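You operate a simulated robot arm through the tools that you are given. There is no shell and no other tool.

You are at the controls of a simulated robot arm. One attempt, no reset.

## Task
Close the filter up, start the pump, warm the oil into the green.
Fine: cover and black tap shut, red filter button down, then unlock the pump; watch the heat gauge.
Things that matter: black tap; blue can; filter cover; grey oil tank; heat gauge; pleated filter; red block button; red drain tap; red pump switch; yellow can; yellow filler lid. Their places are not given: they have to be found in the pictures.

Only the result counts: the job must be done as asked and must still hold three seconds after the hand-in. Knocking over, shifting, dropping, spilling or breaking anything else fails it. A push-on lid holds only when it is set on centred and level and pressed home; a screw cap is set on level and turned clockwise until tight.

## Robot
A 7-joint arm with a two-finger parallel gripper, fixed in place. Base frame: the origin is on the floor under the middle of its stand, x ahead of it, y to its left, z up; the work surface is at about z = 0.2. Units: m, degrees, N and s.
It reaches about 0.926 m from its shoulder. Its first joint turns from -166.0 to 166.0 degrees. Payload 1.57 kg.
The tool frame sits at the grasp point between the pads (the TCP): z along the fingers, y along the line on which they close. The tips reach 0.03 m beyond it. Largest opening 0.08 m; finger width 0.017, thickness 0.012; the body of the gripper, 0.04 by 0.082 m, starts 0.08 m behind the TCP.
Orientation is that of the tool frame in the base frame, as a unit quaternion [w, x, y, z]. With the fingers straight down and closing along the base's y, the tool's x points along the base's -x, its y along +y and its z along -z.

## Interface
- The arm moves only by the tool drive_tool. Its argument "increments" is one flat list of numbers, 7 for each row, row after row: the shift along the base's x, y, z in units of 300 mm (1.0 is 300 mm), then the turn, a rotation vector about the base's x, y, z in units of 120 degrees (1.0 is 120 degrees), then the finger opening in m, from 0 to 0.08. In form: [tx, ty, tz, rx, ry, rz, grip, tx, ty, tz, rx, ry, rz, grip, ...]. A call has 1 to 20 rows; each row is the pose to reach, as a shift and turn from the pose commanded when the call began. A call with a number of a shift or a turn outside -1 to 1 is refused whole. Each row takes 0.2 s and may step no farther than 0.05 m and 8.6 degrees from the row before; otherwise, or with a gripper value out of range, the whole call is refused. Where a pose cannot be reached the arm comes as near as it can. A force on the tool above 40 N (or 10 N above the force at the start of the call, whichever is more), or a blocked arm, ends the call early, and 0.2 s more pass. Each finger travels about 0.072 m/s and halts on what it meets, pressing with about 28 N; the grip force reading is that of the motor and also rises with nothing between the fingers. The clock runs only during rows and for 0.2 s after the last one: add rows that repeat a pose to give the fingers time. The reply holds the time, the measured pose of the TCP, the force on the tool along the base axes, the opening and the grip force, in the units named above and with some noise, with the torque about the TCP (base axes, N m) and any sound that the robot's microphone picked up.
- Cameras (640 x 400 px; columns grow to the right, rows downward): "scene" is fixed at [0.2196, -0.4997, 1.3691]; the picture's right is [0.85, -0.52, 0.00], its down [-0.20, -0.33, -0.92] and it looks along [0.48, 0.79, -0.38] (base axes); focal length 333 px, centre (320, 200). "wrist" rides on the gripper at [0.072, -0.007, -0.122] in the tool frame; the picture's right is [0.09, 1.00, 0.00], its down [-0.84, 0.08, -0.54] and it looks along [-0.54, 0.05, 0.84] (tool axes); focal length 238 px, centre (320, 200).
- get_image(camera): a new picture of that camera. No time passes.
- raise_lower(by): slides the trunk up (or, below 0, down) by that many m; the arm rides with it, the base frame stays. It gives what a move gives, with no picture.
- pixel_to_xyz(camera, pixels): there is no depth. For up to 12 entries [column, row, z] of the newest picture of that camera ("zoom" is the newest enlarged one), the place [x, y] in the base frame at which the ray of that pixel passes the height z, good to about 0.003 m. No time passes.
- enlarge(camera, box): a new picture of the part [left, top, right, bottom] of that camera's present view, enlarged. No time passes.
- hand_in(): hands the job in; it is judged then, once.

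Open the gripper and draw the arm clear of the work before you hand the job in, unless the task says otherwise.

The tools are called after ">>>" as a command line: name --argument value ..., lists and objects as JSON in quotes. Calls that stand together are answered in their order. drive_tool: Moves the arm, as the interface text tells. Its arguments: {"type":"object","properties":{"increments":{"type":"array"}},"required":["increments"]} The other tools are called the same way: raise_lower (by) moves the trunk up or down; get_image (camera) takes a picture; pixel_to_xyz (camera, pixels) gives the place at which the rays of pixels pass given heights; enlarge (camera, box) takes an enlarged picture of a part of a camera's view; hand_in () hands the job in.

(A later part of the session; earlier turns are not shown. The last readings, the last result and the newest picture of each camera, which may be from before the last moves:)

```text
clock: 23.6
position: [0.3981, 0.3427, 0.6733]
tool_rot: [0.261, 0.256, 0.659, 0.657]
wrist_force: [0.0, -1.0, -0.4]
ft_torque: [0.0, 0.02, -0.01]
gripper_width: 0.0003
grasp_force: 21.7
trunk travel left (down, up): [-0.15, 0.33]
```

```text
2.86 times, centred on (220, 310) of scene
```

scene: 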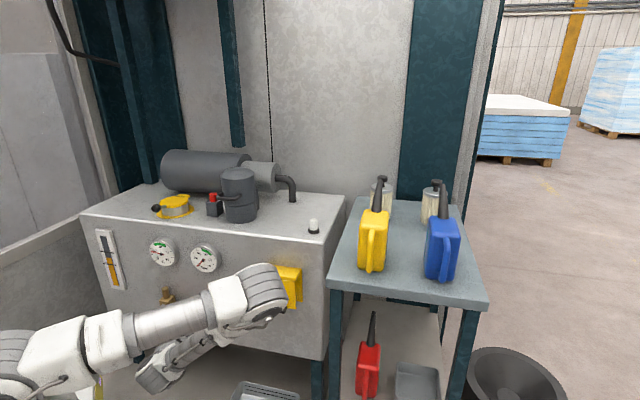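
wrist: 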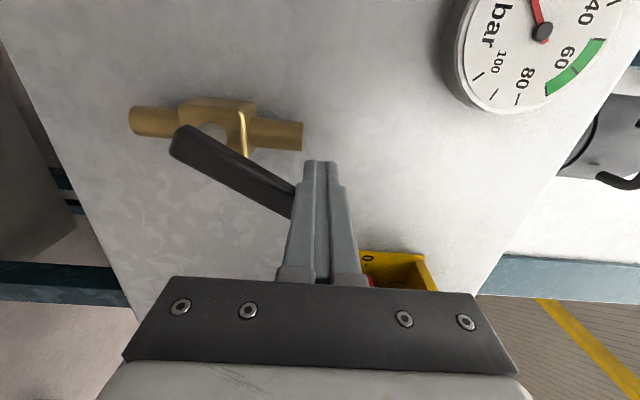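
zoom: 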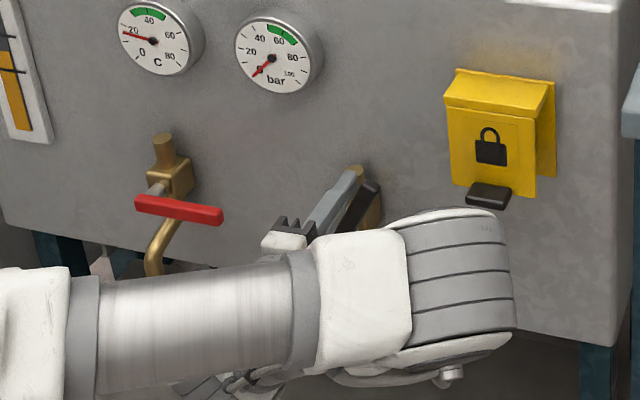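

The lever turns freely, now about 30° over. I keep following the arc, right and down, to bring it to horizontal.

>>> drive_tool --increments '[0.038, -0.0355, -0.0183, 0, 0, 0, 0.0, 0.0714, -0.0666, -0.049, 0, 0, 0, 0.0, 0.0978, -0.0912, -0.0907, 0, 0, 0, 0.0, 0.1153, -0.1075, -0.14, 0, 0, 0, 0.0, 0.1153, -0.1075, -0.157, 0, 0, 0, 0.0]'

>>> get_image --camera "wrist"

>>> enlarge --camera "scene" --box '[130, 240, 310, 380]'

```text
clock: 24.8
position: [0.4332, 0.3121, 0.6277]
tool_rot: [0.262, 0.257, 0.659, 0.657]
wrist_force: [-0.7, -0.4, 1.3]
ft_torque: [0.01, -0.01, 0.02]
gripper_width: 0.0
grasp_force: 21.5
trunk travel left (down, up): [-0.15, 0.33]
```

```text
taken
```

wrist: 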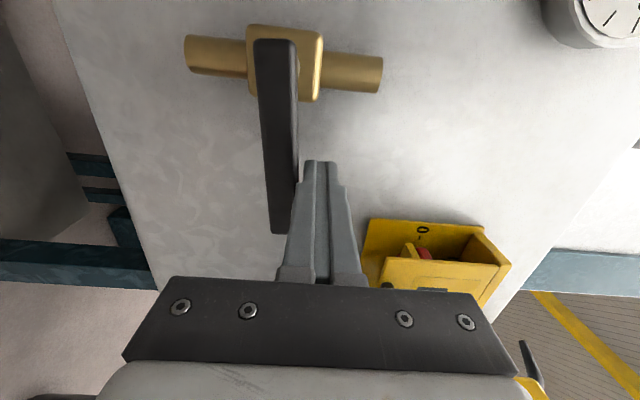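

```text
2.86 times, centred on (220, 310) of scene
```

zoom: 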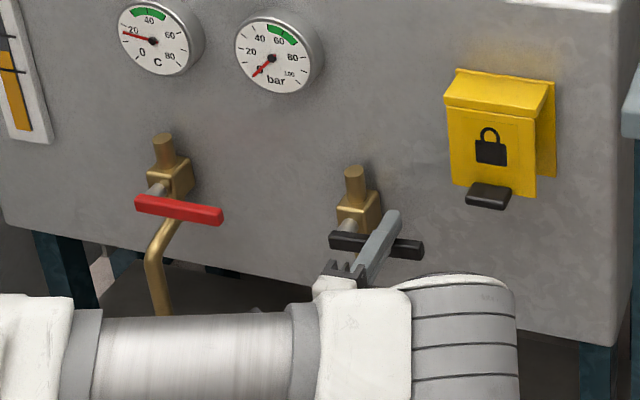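

The lever is horizontal like the red one (about 1° off by the picture). I press down a few more millimetres to bring it to its stop.

>>> drive_tool --increments '[0, 0, -0.012, 0, 0, 0, 0.0, 0, 0, -0.024, 0, 0, 0, 0.0, 0, 0, -0.036, 0, 0, 0, 0.0]'

>>> get_image --camera "wrist"

```text
clock: 25.6
position: [0.4343, 0.3109, 0.6195]
tool_rot: [0.263, 0.255, 0.656, 0.66]
wrist_force: [-7.3, -10.0, 22.8]
ft_torque: [0.0, 0.19, 0.09]
gripper_width: 0.0
grasp_force: 21.1
trunk travel left (down, up): [-0.15, 0.33]
```

```text
taken
```

wrist: 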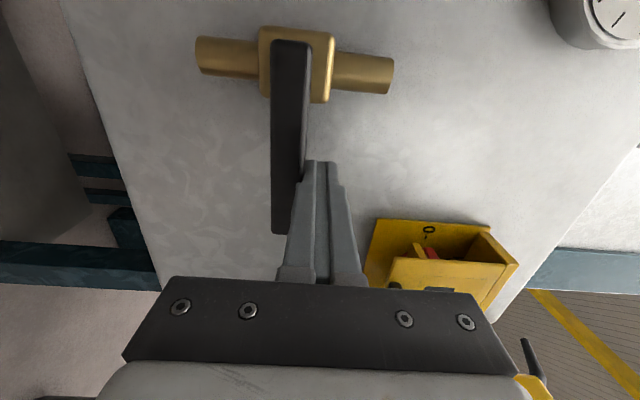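

The force rose to 23 N: the lever is at its stop, so the black tap is shut. I lift off, withdraw from the panel and then bring the trunk back up for the red button.

>>> drive_tool --increments '[0, 0, 0.08, 0, 0, 0, 0.0, -0.091, -0.0975, 0.08, 0, 0, 0, 0.0, -0.182, -0.195, 0.08, 0, 0, 0, 0.0, -0.25, -0.268, 0.08, 0, 0, 0, 0.0]'

>>> get_image --camera "wrist"

```text
clock: 26.6
position: [0.3572, 0.2302, 0.6401]
tool_rot: [0.262, 0.256, 0.659, 0.657]
wrist_force: [0.5, -1.0, -0.2]
ft_torque: [-0.02, 0.0, -0.02]
gripper_width: 0.0001
grasp_force: 21.7
trunk travel left (down, up): [-0.15, 0.33]
```

```text
taken
```

wrist: 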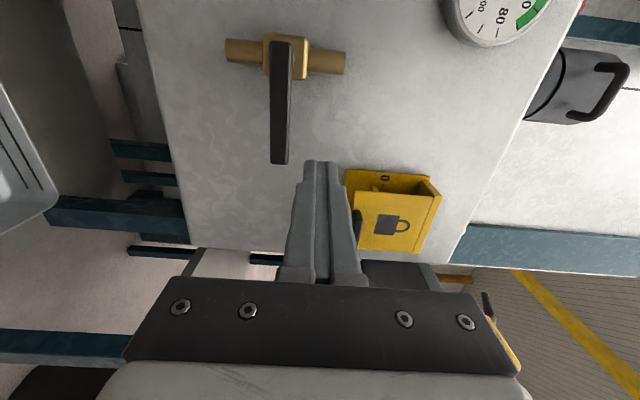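

The tap lever stays horizontal. While here I enlarge the yellow pump box at (390,215) to understand flap and switch.

>>> enlarge --camera "wrist" --box '[320, 150, 460, 270]'

>>> raise_lower --by 0.25

```text
3.33 times, centred on (390, 210) of wrist
```

zoom: 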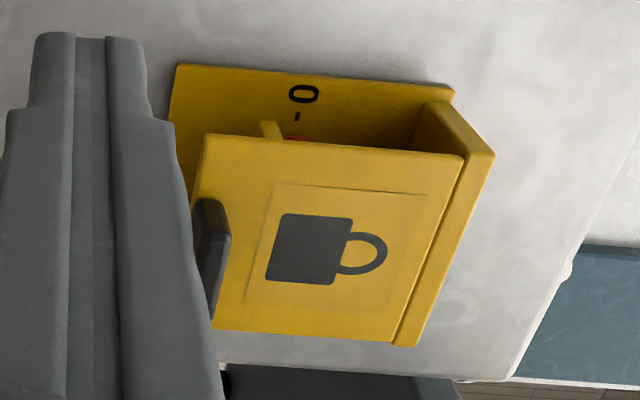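

```text
clock: 29.2
position: [0.3574, 0.2308, 0.8888]
tool_rot: [0.262, 0.257, 0.659, 0.656]
wrist_force: [1.0, 0.5, -0.6]
ft_torque: [0.01, -0.04, 0.01]
gripper_width: 0.0
grasp_force: 21.6
trunk travel left (down, up): [-0.4, 0.08]
```

The trunk is back up. The red button's top was located at about (0.445, 0.545, 0.974); I now turn the gripper to point straight down while rising and moving over the tank, ending above and in front of the button.

>>> drive_tool --increments '[0.0055, 0.067, 0.0722, -0.0459, 0.0426, 0, 0, 0.0111, 0.1341, 0.1444, -0.0918, 0.0851, 0, 0, 0.0166, 0.2011, 0.2167, -0.1378, 0.1277, 0, 0, 0.0221, 0.2681, 0.2889, -0.1837, 0.1702, 0, 0, 0.0276, 0.3351, 0.3611, -0.2296, 0.2128, 0, 0, 0.0332, 0.4022, 0.4333, -0.2755, 0.2554, 0, 0, 0.0387, 0.4692, 0.5056, -0.3214, 0.2979, 0, 0, 0.0442, 0.5362, 0.5778, -0.3673, 0.3405, 0, 0, 0.0497, 0.6033, 0.65, -0.4133, 0.383, 0, 0, 0.0553, 0.6703, 0.7222, -0.4592, 0.4256, 0, 0, 0.0608, 0.7373, 0.7944, -0.5051, 0.4681, 0, 0, 0.0663, 0.8043, 0.8667, -0.551, 0.5107, 0, 0]'

>>> get_image --camera "wrist"

>>> get_image --camera "scene"

```text
clock: 31.8
position: [0.3772, 0.4733, 1.149]
tool_rot: [0.0, 0.36, 0.933, -0.003]
wrist_force: [-0.3, 0.0, 0.7]
ft_torque: [0.03, -0.01, -0.01]
gripper_width: 0.0
grasp_force: 22.1
trunk travel left (down, up): [-0.4, 0.08]
```

```text
taken
```

wrist: 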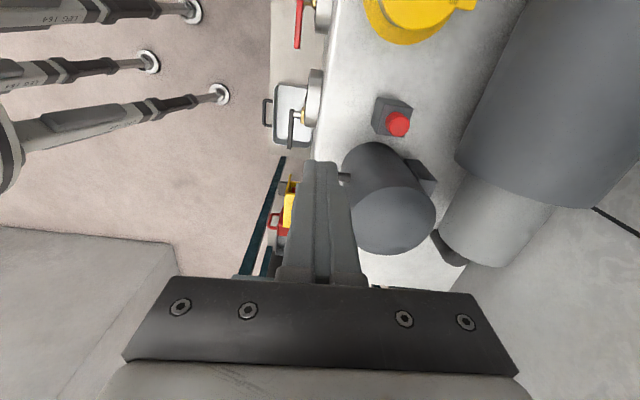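

```text
taken
```

scene: 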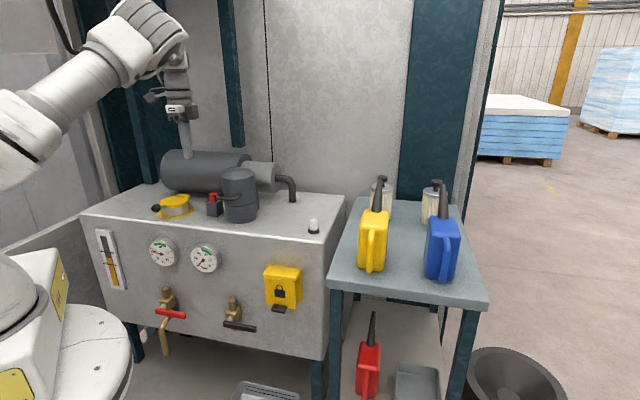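

The red button shows at (398,124) in the wrist view; both taps' levers are horizontal in the scene picture. I refine the button's place by rays from both pictures.

>>> enlarge --camera "wrist" --box '[360, 85, 440, 145]'

>>> enlarge --camera "scene" --box '[195, 180, 235, 220]'

>>> pixel_to_xyz --camera "wrist" --pixels '[[398, 124, 0.97], [398, 124, 0.96], [398, 124, 0.98]]'

>>> pixel_to_xyz --camera "scene" --pixels '[[213, 195, 0.97], [213, 195, 0.96], [213, 195, 0.98]]'

```text
6.67 times, centred on (400, 115) of wrist
```

zoom: 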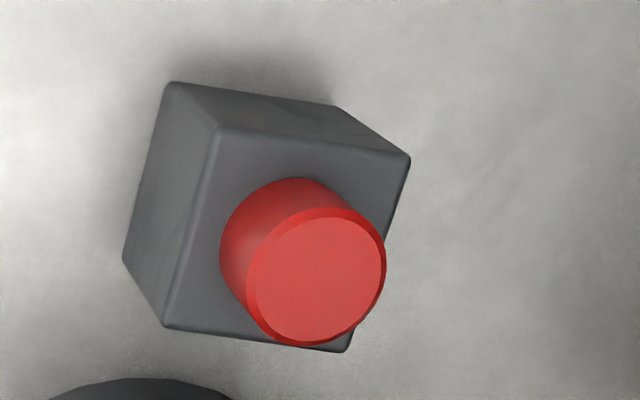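

```text
10.00 times, centred on (215, 200) of scene
```

zoom: 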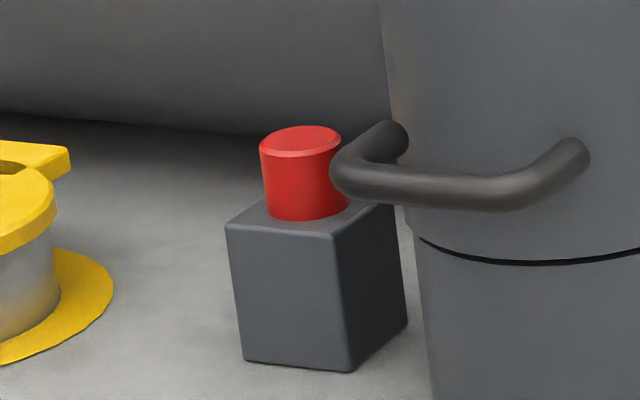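

```text
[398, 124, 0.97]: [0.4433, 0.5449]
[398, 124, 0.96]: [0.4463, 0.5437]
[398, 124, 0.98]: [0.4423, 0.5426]
```

```text
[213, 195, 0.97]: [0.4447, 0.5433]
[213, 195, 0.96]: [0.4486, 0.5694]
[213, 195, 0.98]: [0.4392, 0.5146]
```

The button's top is at about (0.445, 0.544, 0.973). I move the closed fingers right above it, tips at z≈1.01.

>>> drive_tool --increments '[0.0753, 0.0786, -0.03, 0, 0, 0, 0, 0.1507, 0.1571, -0.06, 0, 0, 0, 0, 0.226, 0.2357, -0.1, 0, 0, 0, 0, 0.226, 0.2357, -0.23, 0, 0, 0, 0, 0.226, 0.2357, -0.363, 0, 0, 0, 0]'

>>> get_image --camera "wrist"

>>> enlarge --camera "scene" --box '[170, 150, 270, 230]'

```text
clock: 33.0
position: [0.4436, 0.5422, 1.0422]
tool_rot: [0.002, 0.361, 0.932, -0.001]
wrist_force: [0.6, 0.0, 0.5]
ft_torque: [-0.01, 0.02, -0.03]
gripper_width: 0.0
grasp_force: 20.9
trunk travel left (down, up): [-0.4, 0.08]
```

```text
taken
```

wrist: 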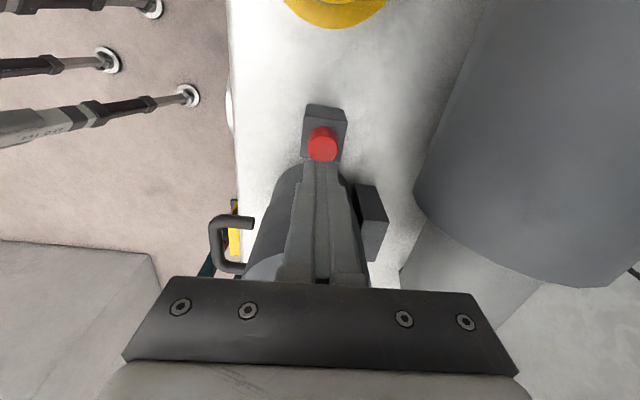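

```text
5.00 times, centred on (220, 190) of scene
```

zoom: 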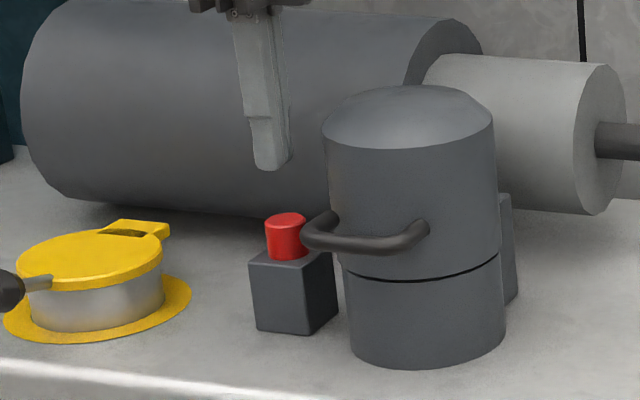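

The fingertips are aligned over the button (expected landing pixel (321,149), button at (322,146)). I press straight down in small steps.

>>> drive_tool --increments '[0, 0, -0.1, 0, 0, 0, 0, 0, 0, -0.13, 0, 0, 0, 0, 0, 0, -0.147, 0, 0, 0, 0, 0, 0, -0.163, 0, 0, 0, 0, 0, 0, -0.18, 0, 0, 0, 0]'

>>> enlarge --camera "scene" --box '[170, 150, 270, 230]'

```text
clock: 34.2
position: [0.4453, 0.5422, 0.9884]
tool_rot: [0.002, 0.361, 0.933, 0.0]
wrist_force: [0.1, 0.0, 1.3]
ft_torque: [0.0, -0.01, 0.03]
gripper_width: 0.0001
grasp_force: 21.6
trunk travel left (down, up): [-0.4, 0.08]
```

```text
5.00 times, centred on (220, 190) of scene
```

zoom: 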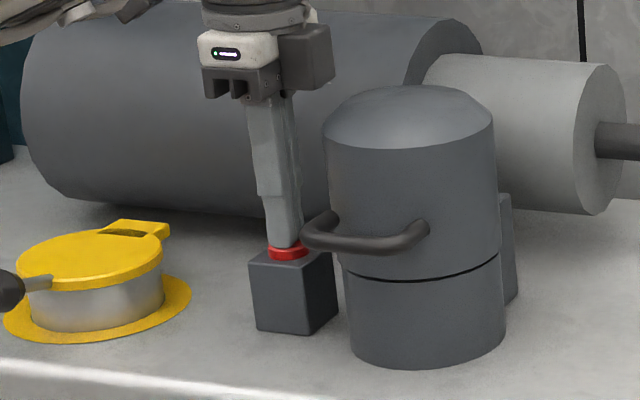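

The red cap is sinking under the finger with very little force (1.3 N). I press on until it bottoms out.

>>> drive_tool --increments '[0, 0, -0.01, 0, 0, 0, 0, 0, 0, -0.02, 0, 0, 0, 0, 0, 0, -0.03, 0, 0, 0, 0, 0, 0, -0.04, 0, 0, 0, 0]'

>>> enlarge --camera "scene" --box '[170, 150, 270, 230]'

```text
clock: 35.2
position: [0.4437, 0.5429, 0.9825]
tool_rot: [0.002, 0.361, 0.932, 0.003]
wrist_force: [0.2, 0.8, 36.2]
ft_torque: [0.06, -0.01, 0.0]
gripper_width: 0.0001
grasp_force: 21.0
trunk travel left (down, up): [-0.4, 0.08]
```

```text
5.00 times, centred on (220, 190) of scene
```

zoom: 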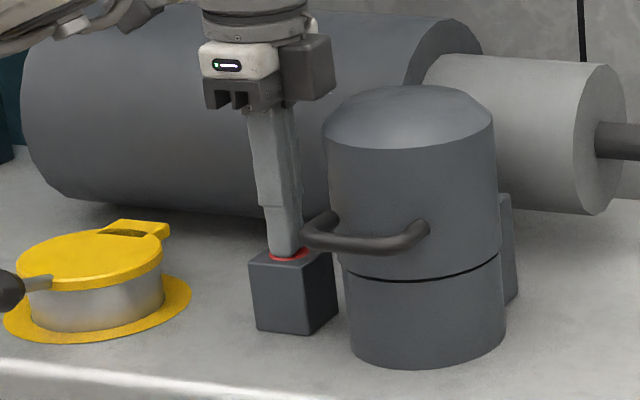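

36 N: the button is fully down. I lift off and look whether it stays down.

>>> drive_tool --increments '[0, 0, 0.05, 0, 0, 0, 0, 0, 0, 0.2, 0, 0, 0, 0, 0, 0, 0.35, 0, 0, 0, 0, 0, 0, 0.5, 0, 0, 0, 0]'

>>> enlarge --camera "scene" --box '[170, 150, 270, 230]'

>>> enlarge --camera "wrist" --box '[200, 50, 460, 210]'

```text
clock: 36.2
position: [0.444, 0.5403, 1.1257]
tool_rot: [0.001, 0.361, 0.933, -0.002]
wrist_force: [1.0, -0.3, -0.5]
ft_torque: [-0.01, 0.01, -0.05]
gripper_width: 0.0
grasp_force: 21.5
trunk travel left (down, up): [-0.4, 0.08]
```

```text
5.00 times, centred on (220, 190) of scene
```

zoom: 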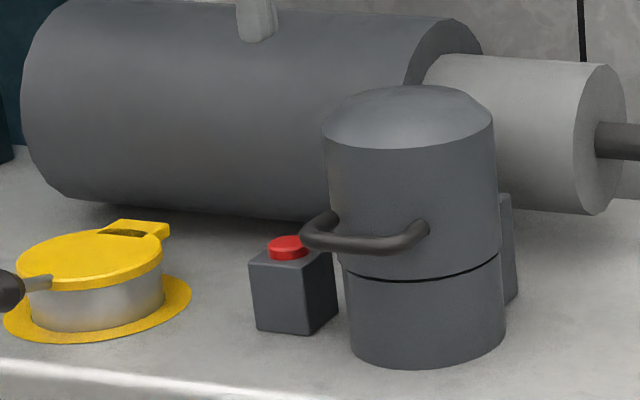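

```text
2.46 times, centred on (330, 130) of wrist
```

zoom: 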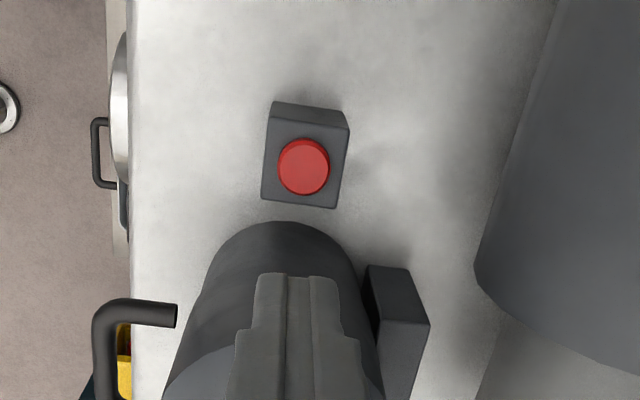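

The button stays down by itself. Now the pump box: from both views its flap spans a≈0.18–0.27 along the panel, z≈0.69–0.79, with the black tab at its lower edge. I retreat from over the tank and turn the gripper back to horizontal, in two calls.

>>> drive_tool --increments '[-0.0898, -0.0963, 0, 0.0459, -0.0426, 0, 0, -0.1796, -0.1926, 0, 0.0918, -0.0851, 0, 0, -0.2694, -0.2889, 0, 0.1378, -0.1277, 0, 0, -0.3592, -0.3852, 0, 0.1837, -0.1702, 0, 0, -0.3185, -0.5029, -0.0533, 0.2296, -0.2128, 0, 0, -0.2778, -0.6205, -0.1067, 0.2755, -0.2554, 0, 0, -0.2371, -0.7383, -0.16, 0.3214, -0.2979, 0, 0, -0.1965, -0.856, -0.2133, 0.3673, -0.3405, 0, 0]'

>>> drive_tool --increments '[0.0407, -0.1176, -0.0533, 0.0459, -0.0426, 0, 0, 0.0814, -0.2352, -0.1067, 0.0918, -0.0851, 0, 0, 0.1221, -0.3528, -0.16, 0.1378, -0.1277, 0, 0, 0.1628, -0.4704, -0.2133, 0.1837, -0.1702, 0, 0]'

>>> get_image --camera "scene"

```text
clock: 38.0
position: [0.3855, 0.2837, 1.0602]
tool_rot: [0.185, 0.315, 0.807, 0.464]
wrist_force: [-0.1, 0.1, 0.1]
ft_torque: [0.01, 0.02, -0.02]
gripper_width: 0.0001
grasp_force: 20.7
trunk travel left (down, up): [-0.4, 0.08]
```

```text
clock: 39.0
position: [0.4339, 0.1428, 0.9979]
tool_rot: [0.261, 0.256, 0.658, 0.658]
wrist_force: [0.3, 0.0, 0.1]
ft_torque: [-0.01, 0.01, 0.03]
gripper_width: 0.0
grasp_force: 21.1
trunk travel left (down, up): [-0.4, 0.08]
```

```text
taken
```

scene: 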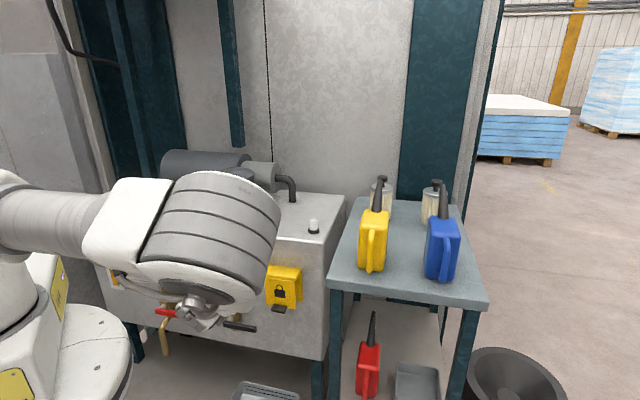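

The hand is now horizontal at a≈0.22, 0.40 deep, in front of the pump box but above it. I lower the trunk by 0.3 m and look.

>>> raise_lower --by -0.3

>>> get_image --camera "wrist"

>>> get_image --camera "scene"

```text
clock: 42.0
position: [0.4345, 0.1438, 0.6965]
tool_rot: [0.262, 0.256, 0.659, 0.657]
wrist_force: [0.0, 0.3, -0.8]
ft_torque: [0.0, -0.05, -0.01]
gripper_width: 0.0003
grasp_force: 21.8
trunk travel left (down, up): [-0.1, 0.38]
```

```text
taken
```

wrist: 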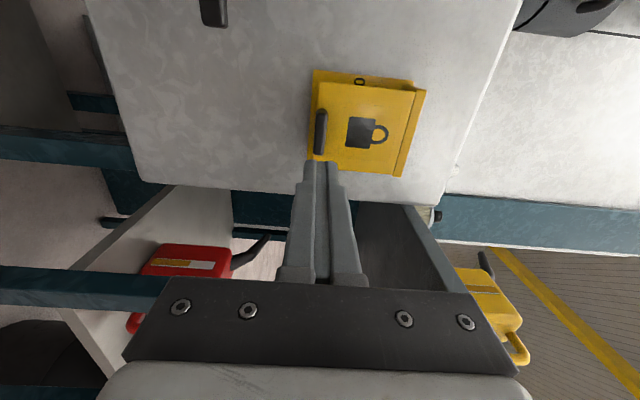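

```text
taken
```

scene: 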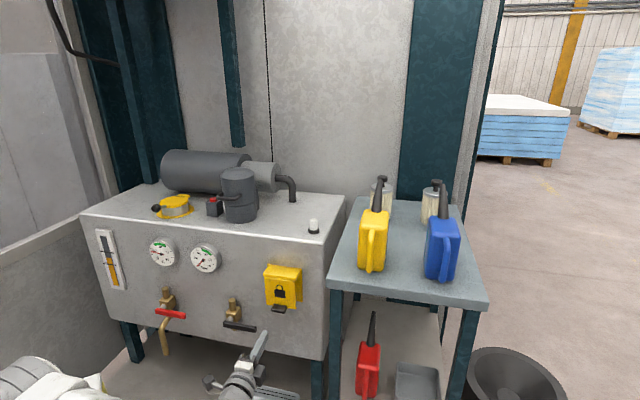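

Now there is a clear view of the flap and its black tab at (320,132) in the wrist picture and (279,308) in the scene picture. I enlarge both.

>>> enlarge --camera "wrist" --box '[280, 50, 450, 190]'

>>> enlarge --camera "scene" --box '[240, 250, 320, 330]'

```text
2.86 times, centred on (365, 120) of wrist
```

zoom: 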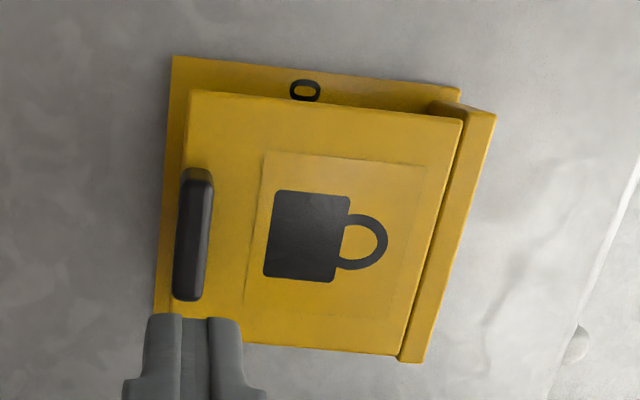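

```text
5.00 times, centred on (280, 290) of scene
```

zoom: 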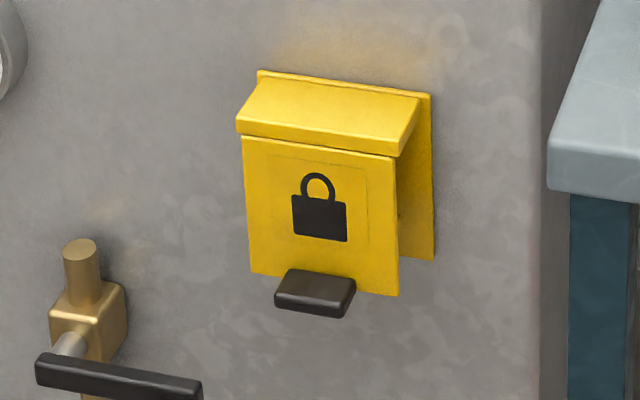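

The tab's centre comes out at a≈0.223, b≈0.531, z≈0.698, sticking out toward the robot. I tip the gripper 15° upward, go below the tab and slide the closed fingertips under it.

>>> drive_tool --increments '[0.004, -0.004, -0.06, 0.0459, -0.0426, 0, 0, 0.0083, -0.0077, -0.1217, 0.0918, -0.0851, 0, 0, 0.0992, 0.0898, -0.1217, 0.0918, -0.0851, 0, 0, 0.1902, 0.1873, -0.1217, 0.0918, -0.0851, 0, 0, 0.2506, 0.2522, -0.1217, 0.0918, -0.0851, 0, 0]'

>>> get_image --camera "wrist"

>>> enlarge --camera "scene" --box '[220, 250, 340, 350]'

```text
clock: 43.2
position: [0.508, 0.218, 0.6592]
tool_rot: [0.294, 0.221, 0.566, 0.738]
wrist_force: [0.7, 0.2, -0.1]
ft_torque: [0.01, 0.04, 0.01]
gripper_width: 0.0
grasp_force: 21.3
trunk travel left (down, up): [-0.1, 0.38]
```

```text
taken
```

wrist: 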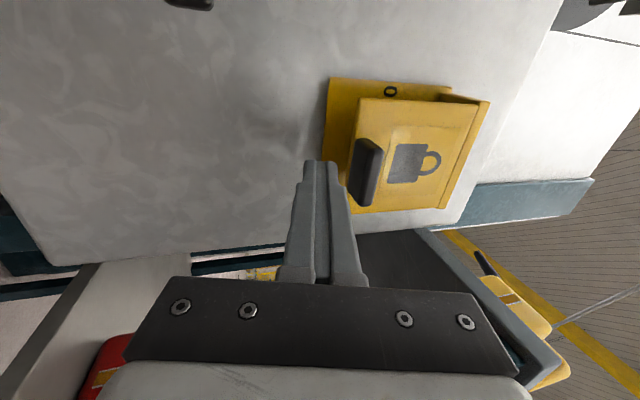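

```text
4.00 times, centred on (280, 300) of scene
```

zoom: 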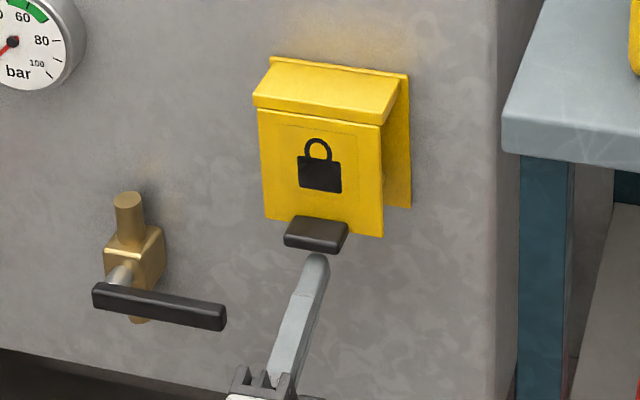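

The fingertip stands right under the tab. I raise it in small steps and watch the flap.

>>> drive_tool --increments '[0, 0, 0.033, 0, 0, 0, 0, 0, 0, 0.067, 0, 0, 0, 0, 0, 0, 0.1, 0, 0, 0, 0, 0, 0, 0.133, 0, 0, 0, 0]'

>>> get_image --camera "wrist"

>>> enlarge --camera "scene" --box '[220, 250, 340, 350]'

```text
clock: 44.0
position: [0.5068, 0.2171, 0.6766]
tool_rot: [0.289, 0.227, 0.579, 0.728]
wrist_force: [1.1, -1.9, -12.3]
ft_torque: [-0.17, 0.23, -0.05]
gripper_width: 0.0
grasp_force: 21.8
trunk travel left (down, up): [-0.1, 0.38]
stopped in row 3: the force on the tool passed its limit at 47 N (the readings are from after the stop); the commanded pose is now the measured one
```

```text
taken
```

wrist: 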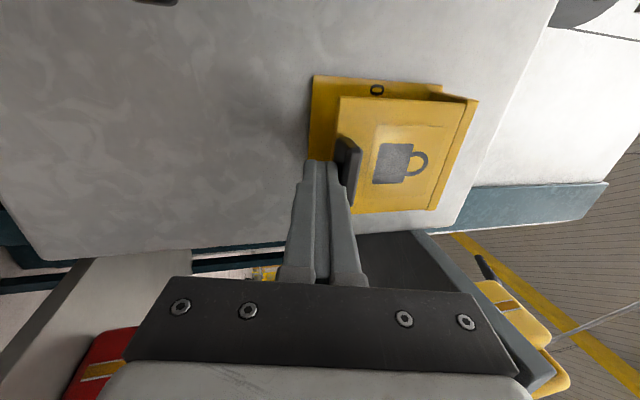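

```text
4.00 times, centred on (280, 300) of scene
```

zoom: 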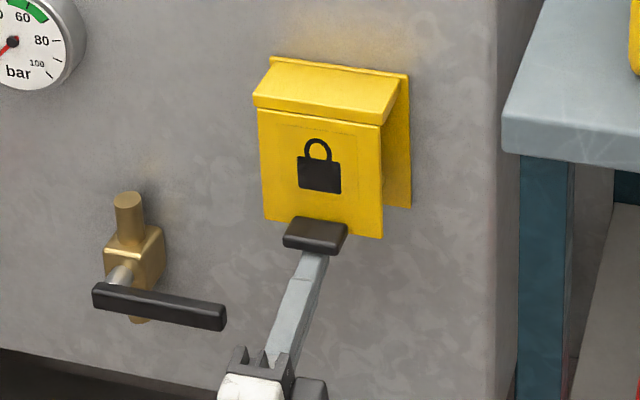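

The push ended at 47 N with the flap unmoved: lifting this close to the hinge line has too little leverage. I back off, level the gripper and open it, to grip the tab between the fingers and pull it outward along the flap's arc instead.

>>> drive_tool --increments '[0, 0, -0.04, 0, 0, 0, 0, -0.0909, -0.0975, -0.04, 0, 0, 0, 0, -0.1591, -0.1707, 0.02, -0.0401, 0.0372, 0, 0.02, -0.1591, -0.1707, 0.0713, -0.0802, 0.0743, 0, 0.045, -0.1591, -0.1707, 0.0713, -0.0802, 0.0743, 0, 0.045]'

>>> get_image --camera "wrist"

>>> enlarge --camera "scene" --box '[220, 250, 340, 350]'

```text
clock: 45.1
position: [0.4587, 0.1672, 0.6992]
tool_rot: [0.262, 0.258, 0.656, 0.659]
wrist_force: [0.5, 0.5, 0.8]
ft_torque: [0.0, 0.03, -0.02]
gripper_width: 0.0452
grasp_force: 0.1
trunk travel left (down, up): [-0.1, 0.38]
```

```text
taken
```

wrist: 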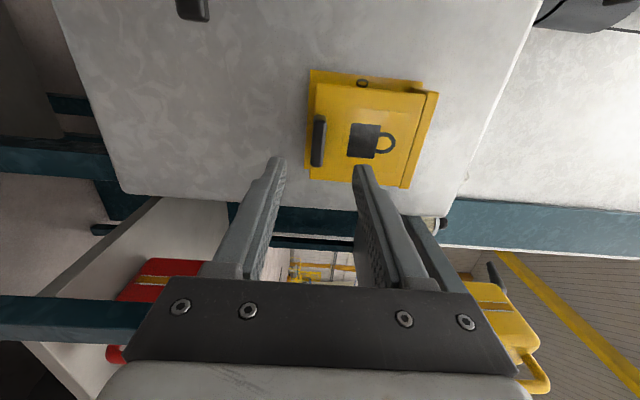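

```text
4.00 times, centred on (280, 300) of scene
```

zoom: 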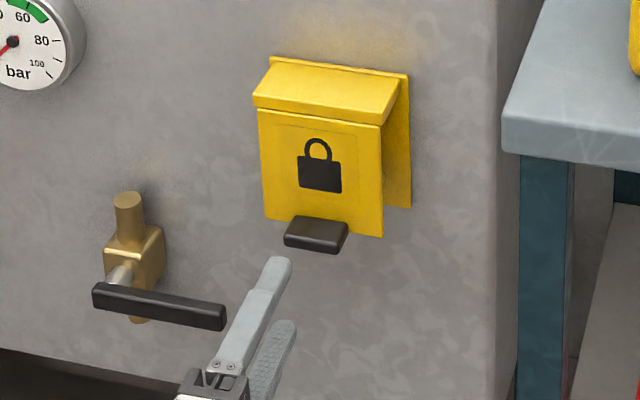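

The open fingers are level with the tab, one above and one below it. I advance 7 cm and check before closing.

>>> drive_tool --increments '[0.057, 0.0578, 0, 0, 0, 0, 0.045, 0.114, 0.1157, 0, 0, 0, 0, 0.045, 0.1709, 0.1735, 0, 0, 0, 0, 0.045]'

>>> get_image --camera "wrist"

>>> enlarge --camera "scene" --box '[220, 250, 340, 350]'

```text
clock: 46.0
position: [0.5119, 0.2179, 0.7]
tool_rot: [0.262, 0.257, 0.655, 0.66]
wrist_force: [-0.4, 0.6, -0.8]
ft_torque: [0.0, 0.0, -0.02]
gripper_width: 0.0451
grasp_force: 0.1
trunk travel left (down, up): [-0.1, 0.38]
```

```text
taken
```

wrist: 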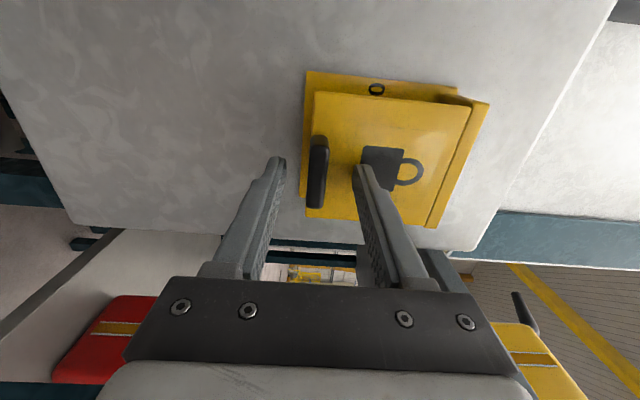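

```text
4.00 times, centred on (280, 300) of scene
```

zoom: 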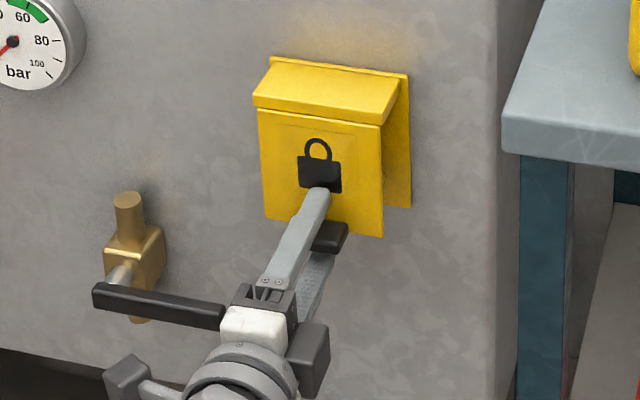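

The tab lies between the fingers (wrist (318,172)). I close the grip on it.

>>> drive_tool --increments '[0, 0, 0, 0, 0, 0, 0.0, 0, 0, 0, 0, 0, 0, 0.0, 0, 0, 0, 0, 0, 0, 0.0]'

>>> enlarge --camera "wrist" --box '[250, 60, 450, 240]'

```text
clock: 46.8
position: [0.5126, 0.2168, 0.6982]
tool_rot: [0.26, 0.258, 0.658, 0.658]
wrist_force: [2.0, 3.4, -12.0]
ft_torque: [-0.37, 0.77, -0.11]
gripper_width: 0.0116
grasp_force: 29.3
trunk travel left (down, up): [-0.1, 0.38]
```

```text
2.22 times, centred on (350, 150) of wrist
```

zoom: 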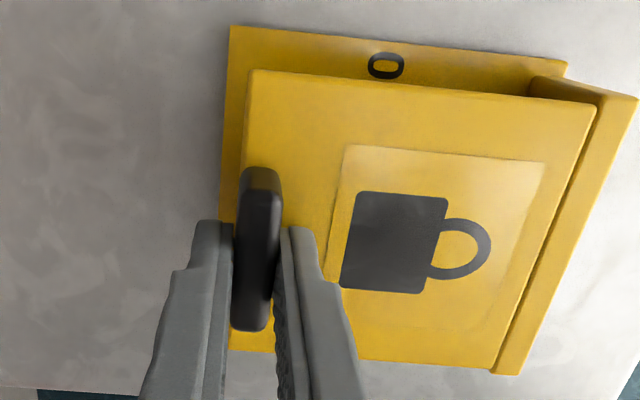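

The tab is gripped (width 0.0116). I make a first small pull along the arc, 8° with matching turn, to see whether the flap follows.

>>> drive_tool --increments '[-0.0141, -0.0151, 0.002, -0.0245, 0.0227, 0, 0.0, -0.0286, -0.0307, 0.014, -0.049, 0.0454, 0, 0.0]'

>>> enlarge --camera "wrist" --box '[250, 60, 450, 240]'

>>> enlarge --camera "scene" --box '[220, 250, 340, 350]'

```text
clock: 47.4
position: [0.5028, 0.2084, 0.7036]
tool_rot: [0.243, 0.274, 0.702, 0.611]
wrist_force: [-0.2, 4.3, -10.4]
ft_torque: [-0.03, 0.8, 0.57]
gripper_width: 0.0119
grasp_force: 28.9
trunk travel left (down, up): [-0.1, 0.38]
```

```text
2.22 times, centred on (350, 150) of wrist
```

zoom: 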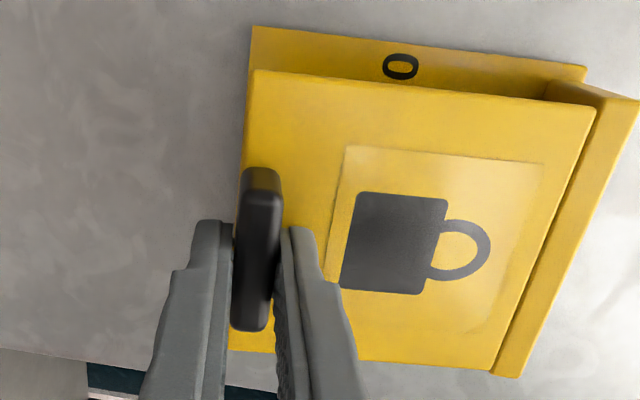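

```text
4.00 times, centred on (280, 300) of scene
```

zoom: 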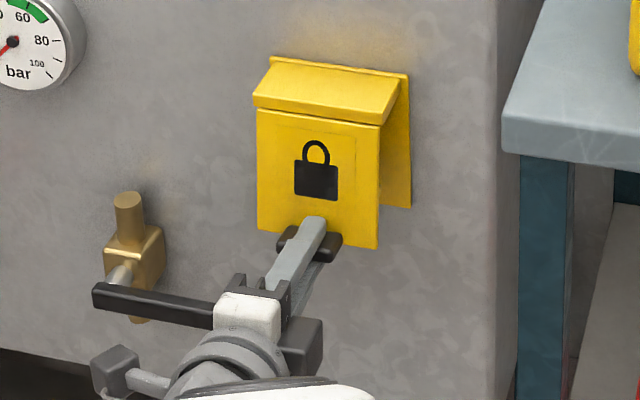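

The flap follows (bottom edge swung out about 8°) with small forces. I continue along the arc to 45°.

>>> drive_tool --increments '[-0.0232, -0.0249, 0.023, -0.0429, 0.0397, 0, 0.0, -0.0457, -0.049, 0.0513, -0.0888, 0.0823, 0, 0.0, -0.0655, -0.0702, 0.0843, -0.1347, 0.1248, 0, 0.0, -0.0821, -0.088, 0.1203, -0.1806, 0.1674, 0, 0.0, -0.0957, -0.1026, 0.1597, -0.2265, 0.2099, 0, 0.0]'

>>> get_image --camera "wrist"

>>> enlarge --camera "scene" --box '[220, 250, 340, 350]'

```text
clock: 48.5
position: [0.4702, 0.1754, 0.7499]
tool_rot: [0.14, 0.337, 0.86, 0.356]
wrist_force: [-28.1, -20.2, -16.7]
ft_torque: [0.02, -0.06, -0.79]
gripper_width: 0.0123
grasp_force: 29.2
trunk travel left (down, up): [-0.1, 0.38]
```

```text
taken
```

wrist: 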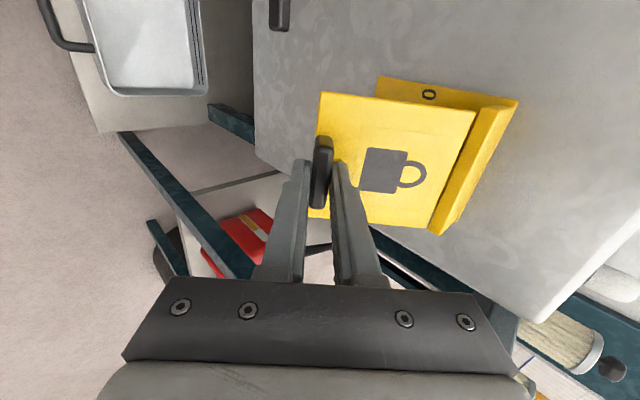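

```text
4.00 times, centred on (280, 300) of scene
```

zoom: 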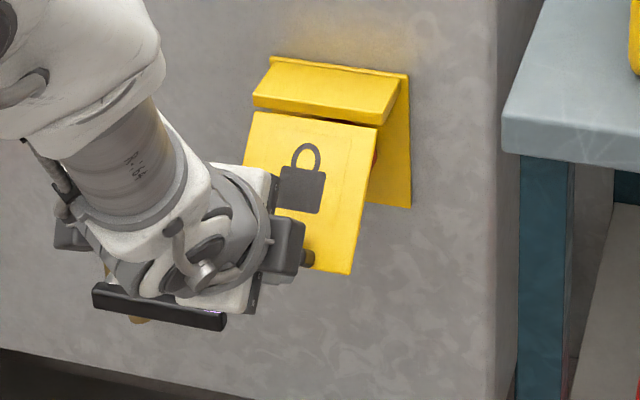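

The flap is half open; the 38 N outward push tells me the true arc radius is a bit larger (hinge near b=0.542, z=0.795). I correct the path outward and continue to about 82°.

>>> drive_tool --increments '[-0.0191, -0.0205, 0.0367, -0.0459, 0.0426, 0, 0.0, -0.0268, -0.0288, 0.0803, -0.0918, 0.0851, 0, 0.0, -0.0307, -0.0329, 0.125, -0.1378, 0.1277, 0, 0.0, -0.0307, -0.0329, 0.17, -0.1837, 0.1702, 0, 0.0, -0.0266, -0.0285, 0.2147, -0.2296, 0.2128, 0, 0.0]'

>>> get_image --camera "wrist"

>>> get_image --camera "scene"

```text
clock: 49.8
position: [0.4631, 0.1691, 0.8164]
tool_rot: [0.025, 0.361, 0.93, 0.061]
wrist_force: [-21.7, -10.0, 1.9]
ft_torque: [0.19, 0.56, -0.49]
gripper_width: 0.0125
grasp_force: 29.7
trunk travel left (down, up): [-0.1, 0.38]
```

```text
taken
```

wrist: 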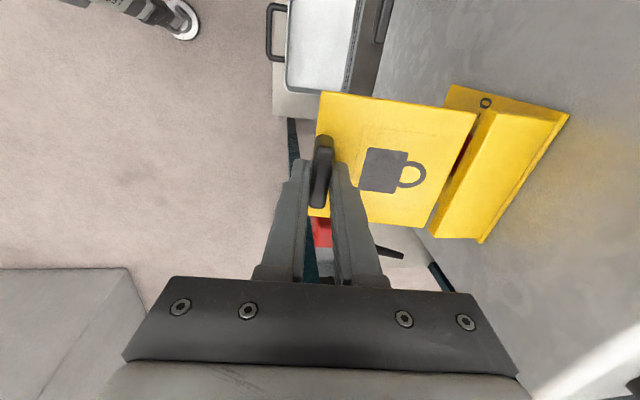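

```text
taken
```

scene: 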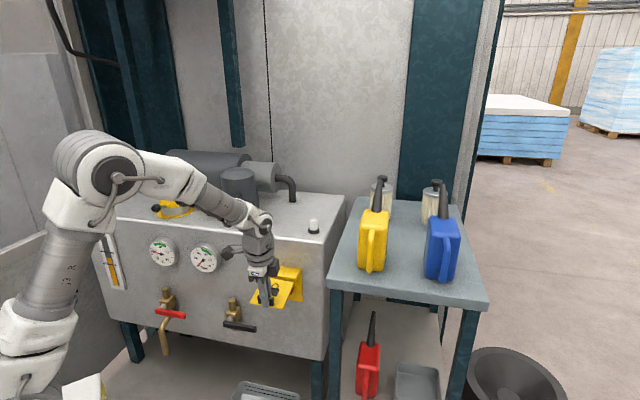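

The flap is now nearly level and still follows. I continue past horizontal to about 105°, watching the force for its end stop.

>>> drive_tool --increments '[0.0036, 0.0039, 0.0433, -0.0459, 0.0426, 0, 0.0, 0.0155, 0.0166, 0.0847, -0.0918, 0.0851, 0, 0.0, 0.0309, 0.0332, 0.1233, -0.1378, 0.1277, 0, 0.0]'

>>> get_image --camera "wrist"

>>> enlarge --camera "scene" --box '[200, 200, 340, 320]'

```text
clock: 50.5
position: [0.4737, 0.1809, 0.8522]
tool_rot: [-0.047, 0.358, 0.925, -0.121]
wrist_force: [-17.3, 0.6, 2.8]
ft_torque: [0.09, 0.82, -0.73]
gripper_width: 0.0125
grasp_force: 29.4
trunk travel left (down, up): [-0.1, 0.38]
```

```text
taken
```

wrist: 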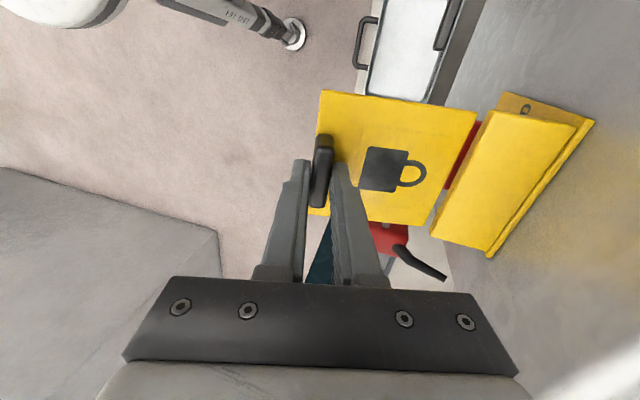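

```text
3.33 times, centred on (270, 260) of scene
```

zoom: 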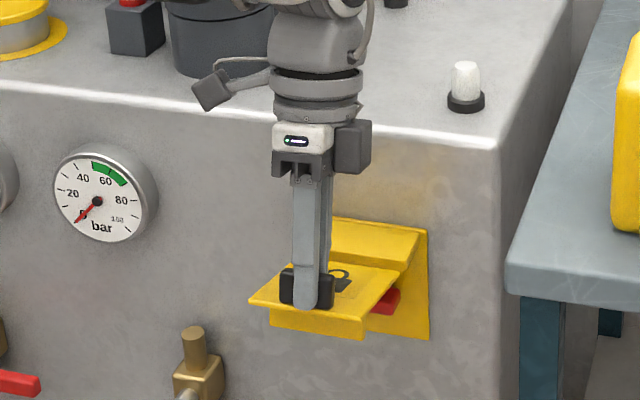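

At about 105° the flap still moves freely and the red switch shows behind it at scene zoom (388,300). I continue to 120°.

>>> drive_tool --increments '[0.0186, 0.02, 0.0357, -0.0459, 0.0426, 0, 0.0, 0.0407, 0.0436, 0.0677, -0.0918, 0.0851, 0, 0.0]'

>>> get_image --camera "wrist"

>>> enlarge --camera "scene" --box '[200, 200, 340, 320]'

```text
clock: 51.1
position: [0.4864, 0.1948, 0.8759]
tool_rot: [-0.09, 0.349, 0.902, -0.237]
wrist_force: [-0.6, 0.4, 0.4]
ft_torque: [-0.01, -0.01, 0.04]
gripper_width: 0.0
grasp_force: 21.7
trunk travel left (down, up): [-0.1, 0.38]
```

```text
taken
```

wrist: 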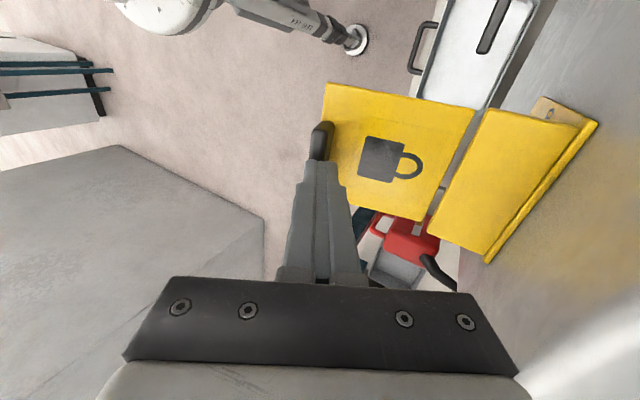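

```text
3.33 times, centred on (270, 260) of scene
```

zoom: 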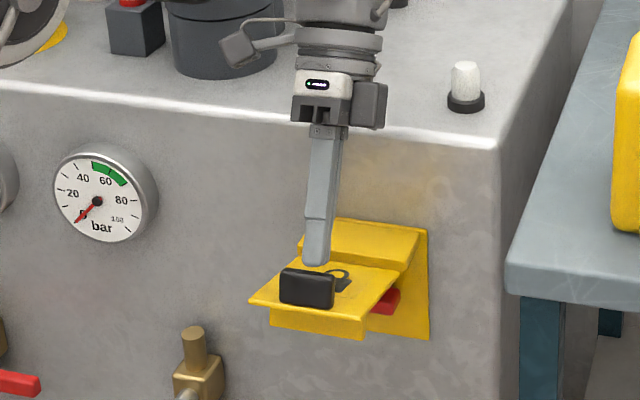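

The grip slipped off at the flap's end stop, and the flap stays up by itself at about 105°. I lift clear, back away and turn the gripper to horizontal again to look at the red switch under the flap.

>>> drive_tool --increments '[0, 0, 0.089, 0, 0, 0, 0, 0, 0, 0.178, 0, 0, 0, 0, 0, 0, 0.267, 0, 0, 0, 0, -0.0162, -0.0174, 0.267, 0.0457, -0.0423, 0, 0, -0.0324, -0.0347, 0.267, 0.0914, -0.0847, 0, 0, -0.0486, -0.0521, 0.267, 0.137, -0.127, 0, 0, -0.0648, -0.0695, 0.267, 0.1827, -0.1694, 0, 0, -0.081, -0.0869, 0.267, 0.2284, -0.2117, 0, 0, -0.0972, -0.1042, 0.267, 0.2741, -0.254, 0, 0, -0.1134, -0.1216, 0.267, 0.3198, -0.2964, 0, 0, -0.1296, -0.139, 0.267, 0.3654, -0.3387, 0, 0, -0.1458, -0.1563, 0.267, 0.4111, -0.3811, 0, 0, -0.162, -0.1737, 0.267, 0.4568, -0.4234, 0, 0, -0.1782, -0.1911, 0.267, 0.5025, -0.4657, 0, 0, -0.1944, -0.2084, 0.267, 0.5482, -0.5081, 0, 0, -0.2106, -0.2258, 0.267, 0.5938, -0.5504, 0, 0, -0.2268, -0.2432, 0.267, 0.6395, -0.5928, 0, 0, -0.243, -0.2606, 0.267, 0.6852, -0.6351, 0, 0, -0.2592, -0.2779, 0.267, 0.7309, -0.6775, 0, 0]'

>>> get_image --camera "scene"

>>> get_image --camera "wrist"

```text
clock: 55.1
position: [0.4294, 0.104, 0.956]
tool_rot: [0.261, 0.257, 0.66, 0.657]
wrist_force: [-0.2, -0.1, 0.6]
ft_torque: [0.0, 0.03, -0.02]
gripper_width: 0.0
grasp_force: 21.5
out of reach, approached as far as the arm can: row 18, 19
trunk travel left (down, up): [-0.1, 0.38]
```

```text
taken
```

scene: 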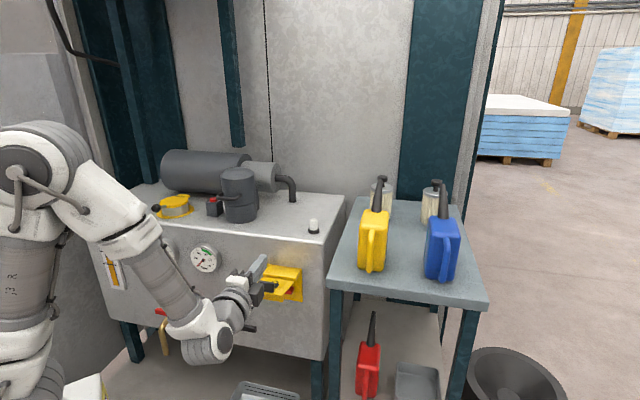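

```text
taken
```

wrist: 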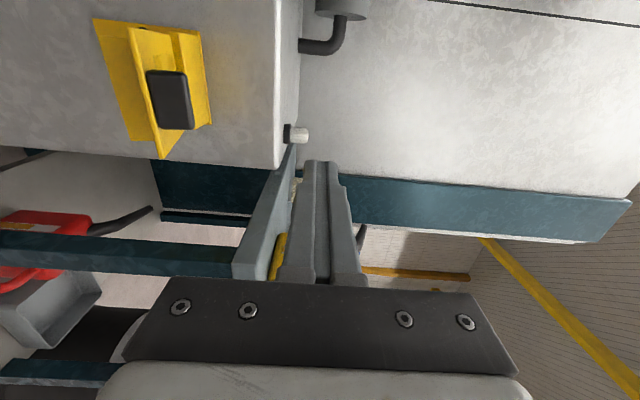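

The flap remains open (scene (283,280)). I lower the hand on the left of the box to look at the switch under the flap.

>>> drive_tool --increments '[-0.039, 0.0364, -0.1478, 0, 0, 0, 0, -0.078, 0.0727, -0.2956, 0, 0, 0, 0, -0.117, 0.1091, -0.4433, 0, 0, 0, 0, -0.156, 0.1455, -0.5911, 0, 0, 0, 0, -0.195, 0.1819, -0.7389, 0, 0, 0, 0, -0.234, 0.2182, -0.8867, 0, 0, 0, 0, -0.1658, 0.2913, -0.8867, 0, 0, 0, 0, -0.0953, 0.3669, -0.8867, 0, 0, 0, 0]'

>>> get_image --camera "wrist"

>>> enlarge --camera "scene" --box '[200, 230, 340, 350]'

```text
clock: 57.0
position: [0.4018, 0.2145, 0.6906]
tool_rot: [0.261, 0.258, 0.66, 0.656]
wrist_force: [-0.3, 0.2, 0.1]
ft_torque: [-0.01, 0.0, -0.04]
gripper_width: 0.0
grasp_force: 21.3
out of reach, approached as far as the arm can: row 1, 2, 3, 4
trunk travel left (down, up): [-0.1, 0.38]
```

```text
taken
```

wrist: 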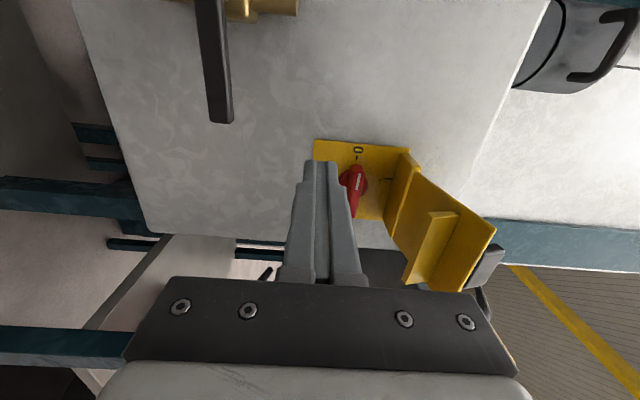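

```text
3.33 times, centred on (270, 290) of scene
```

zoom: 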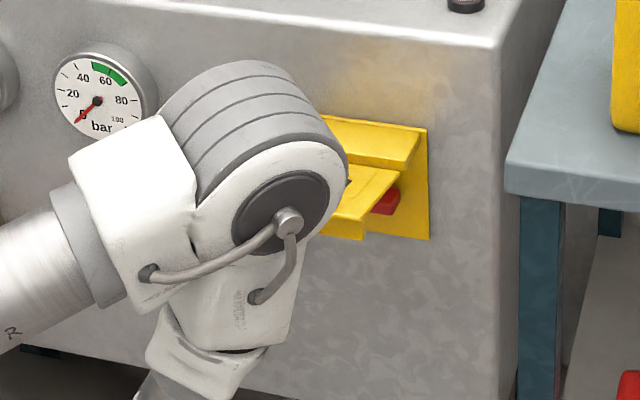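

Now the red switch is seen under the open flap at (355,190). I enlarge it.

>>> enlarge --camera "wrist" --box '[290, 120, 510, 300]'

>>> enlarge --camera "wrist" --box '[310, 130, 410, 230]'

```text
2.22 times, centred on (400, 210) of wrist
```

zoom: 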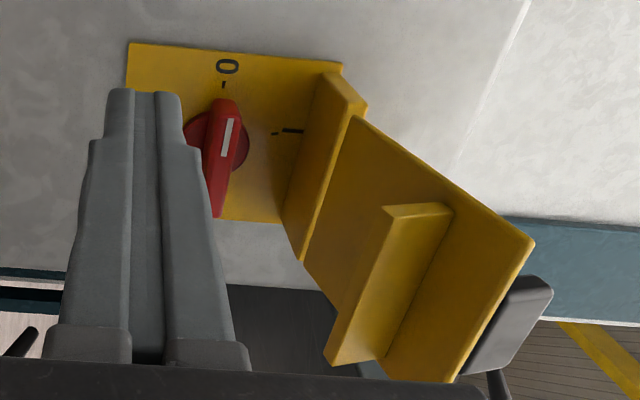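

```text
4.00 times, centred on (360, 180) of wrist
```

zoom: 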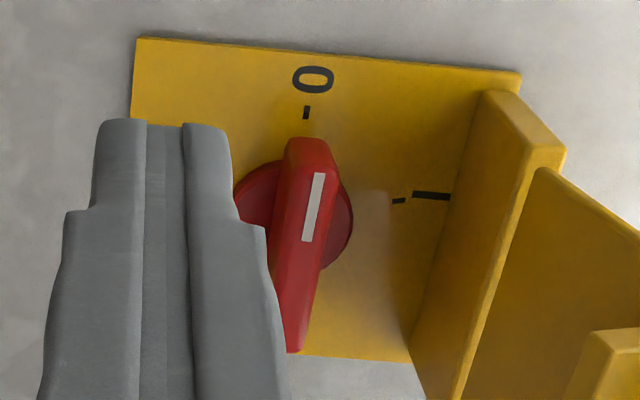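

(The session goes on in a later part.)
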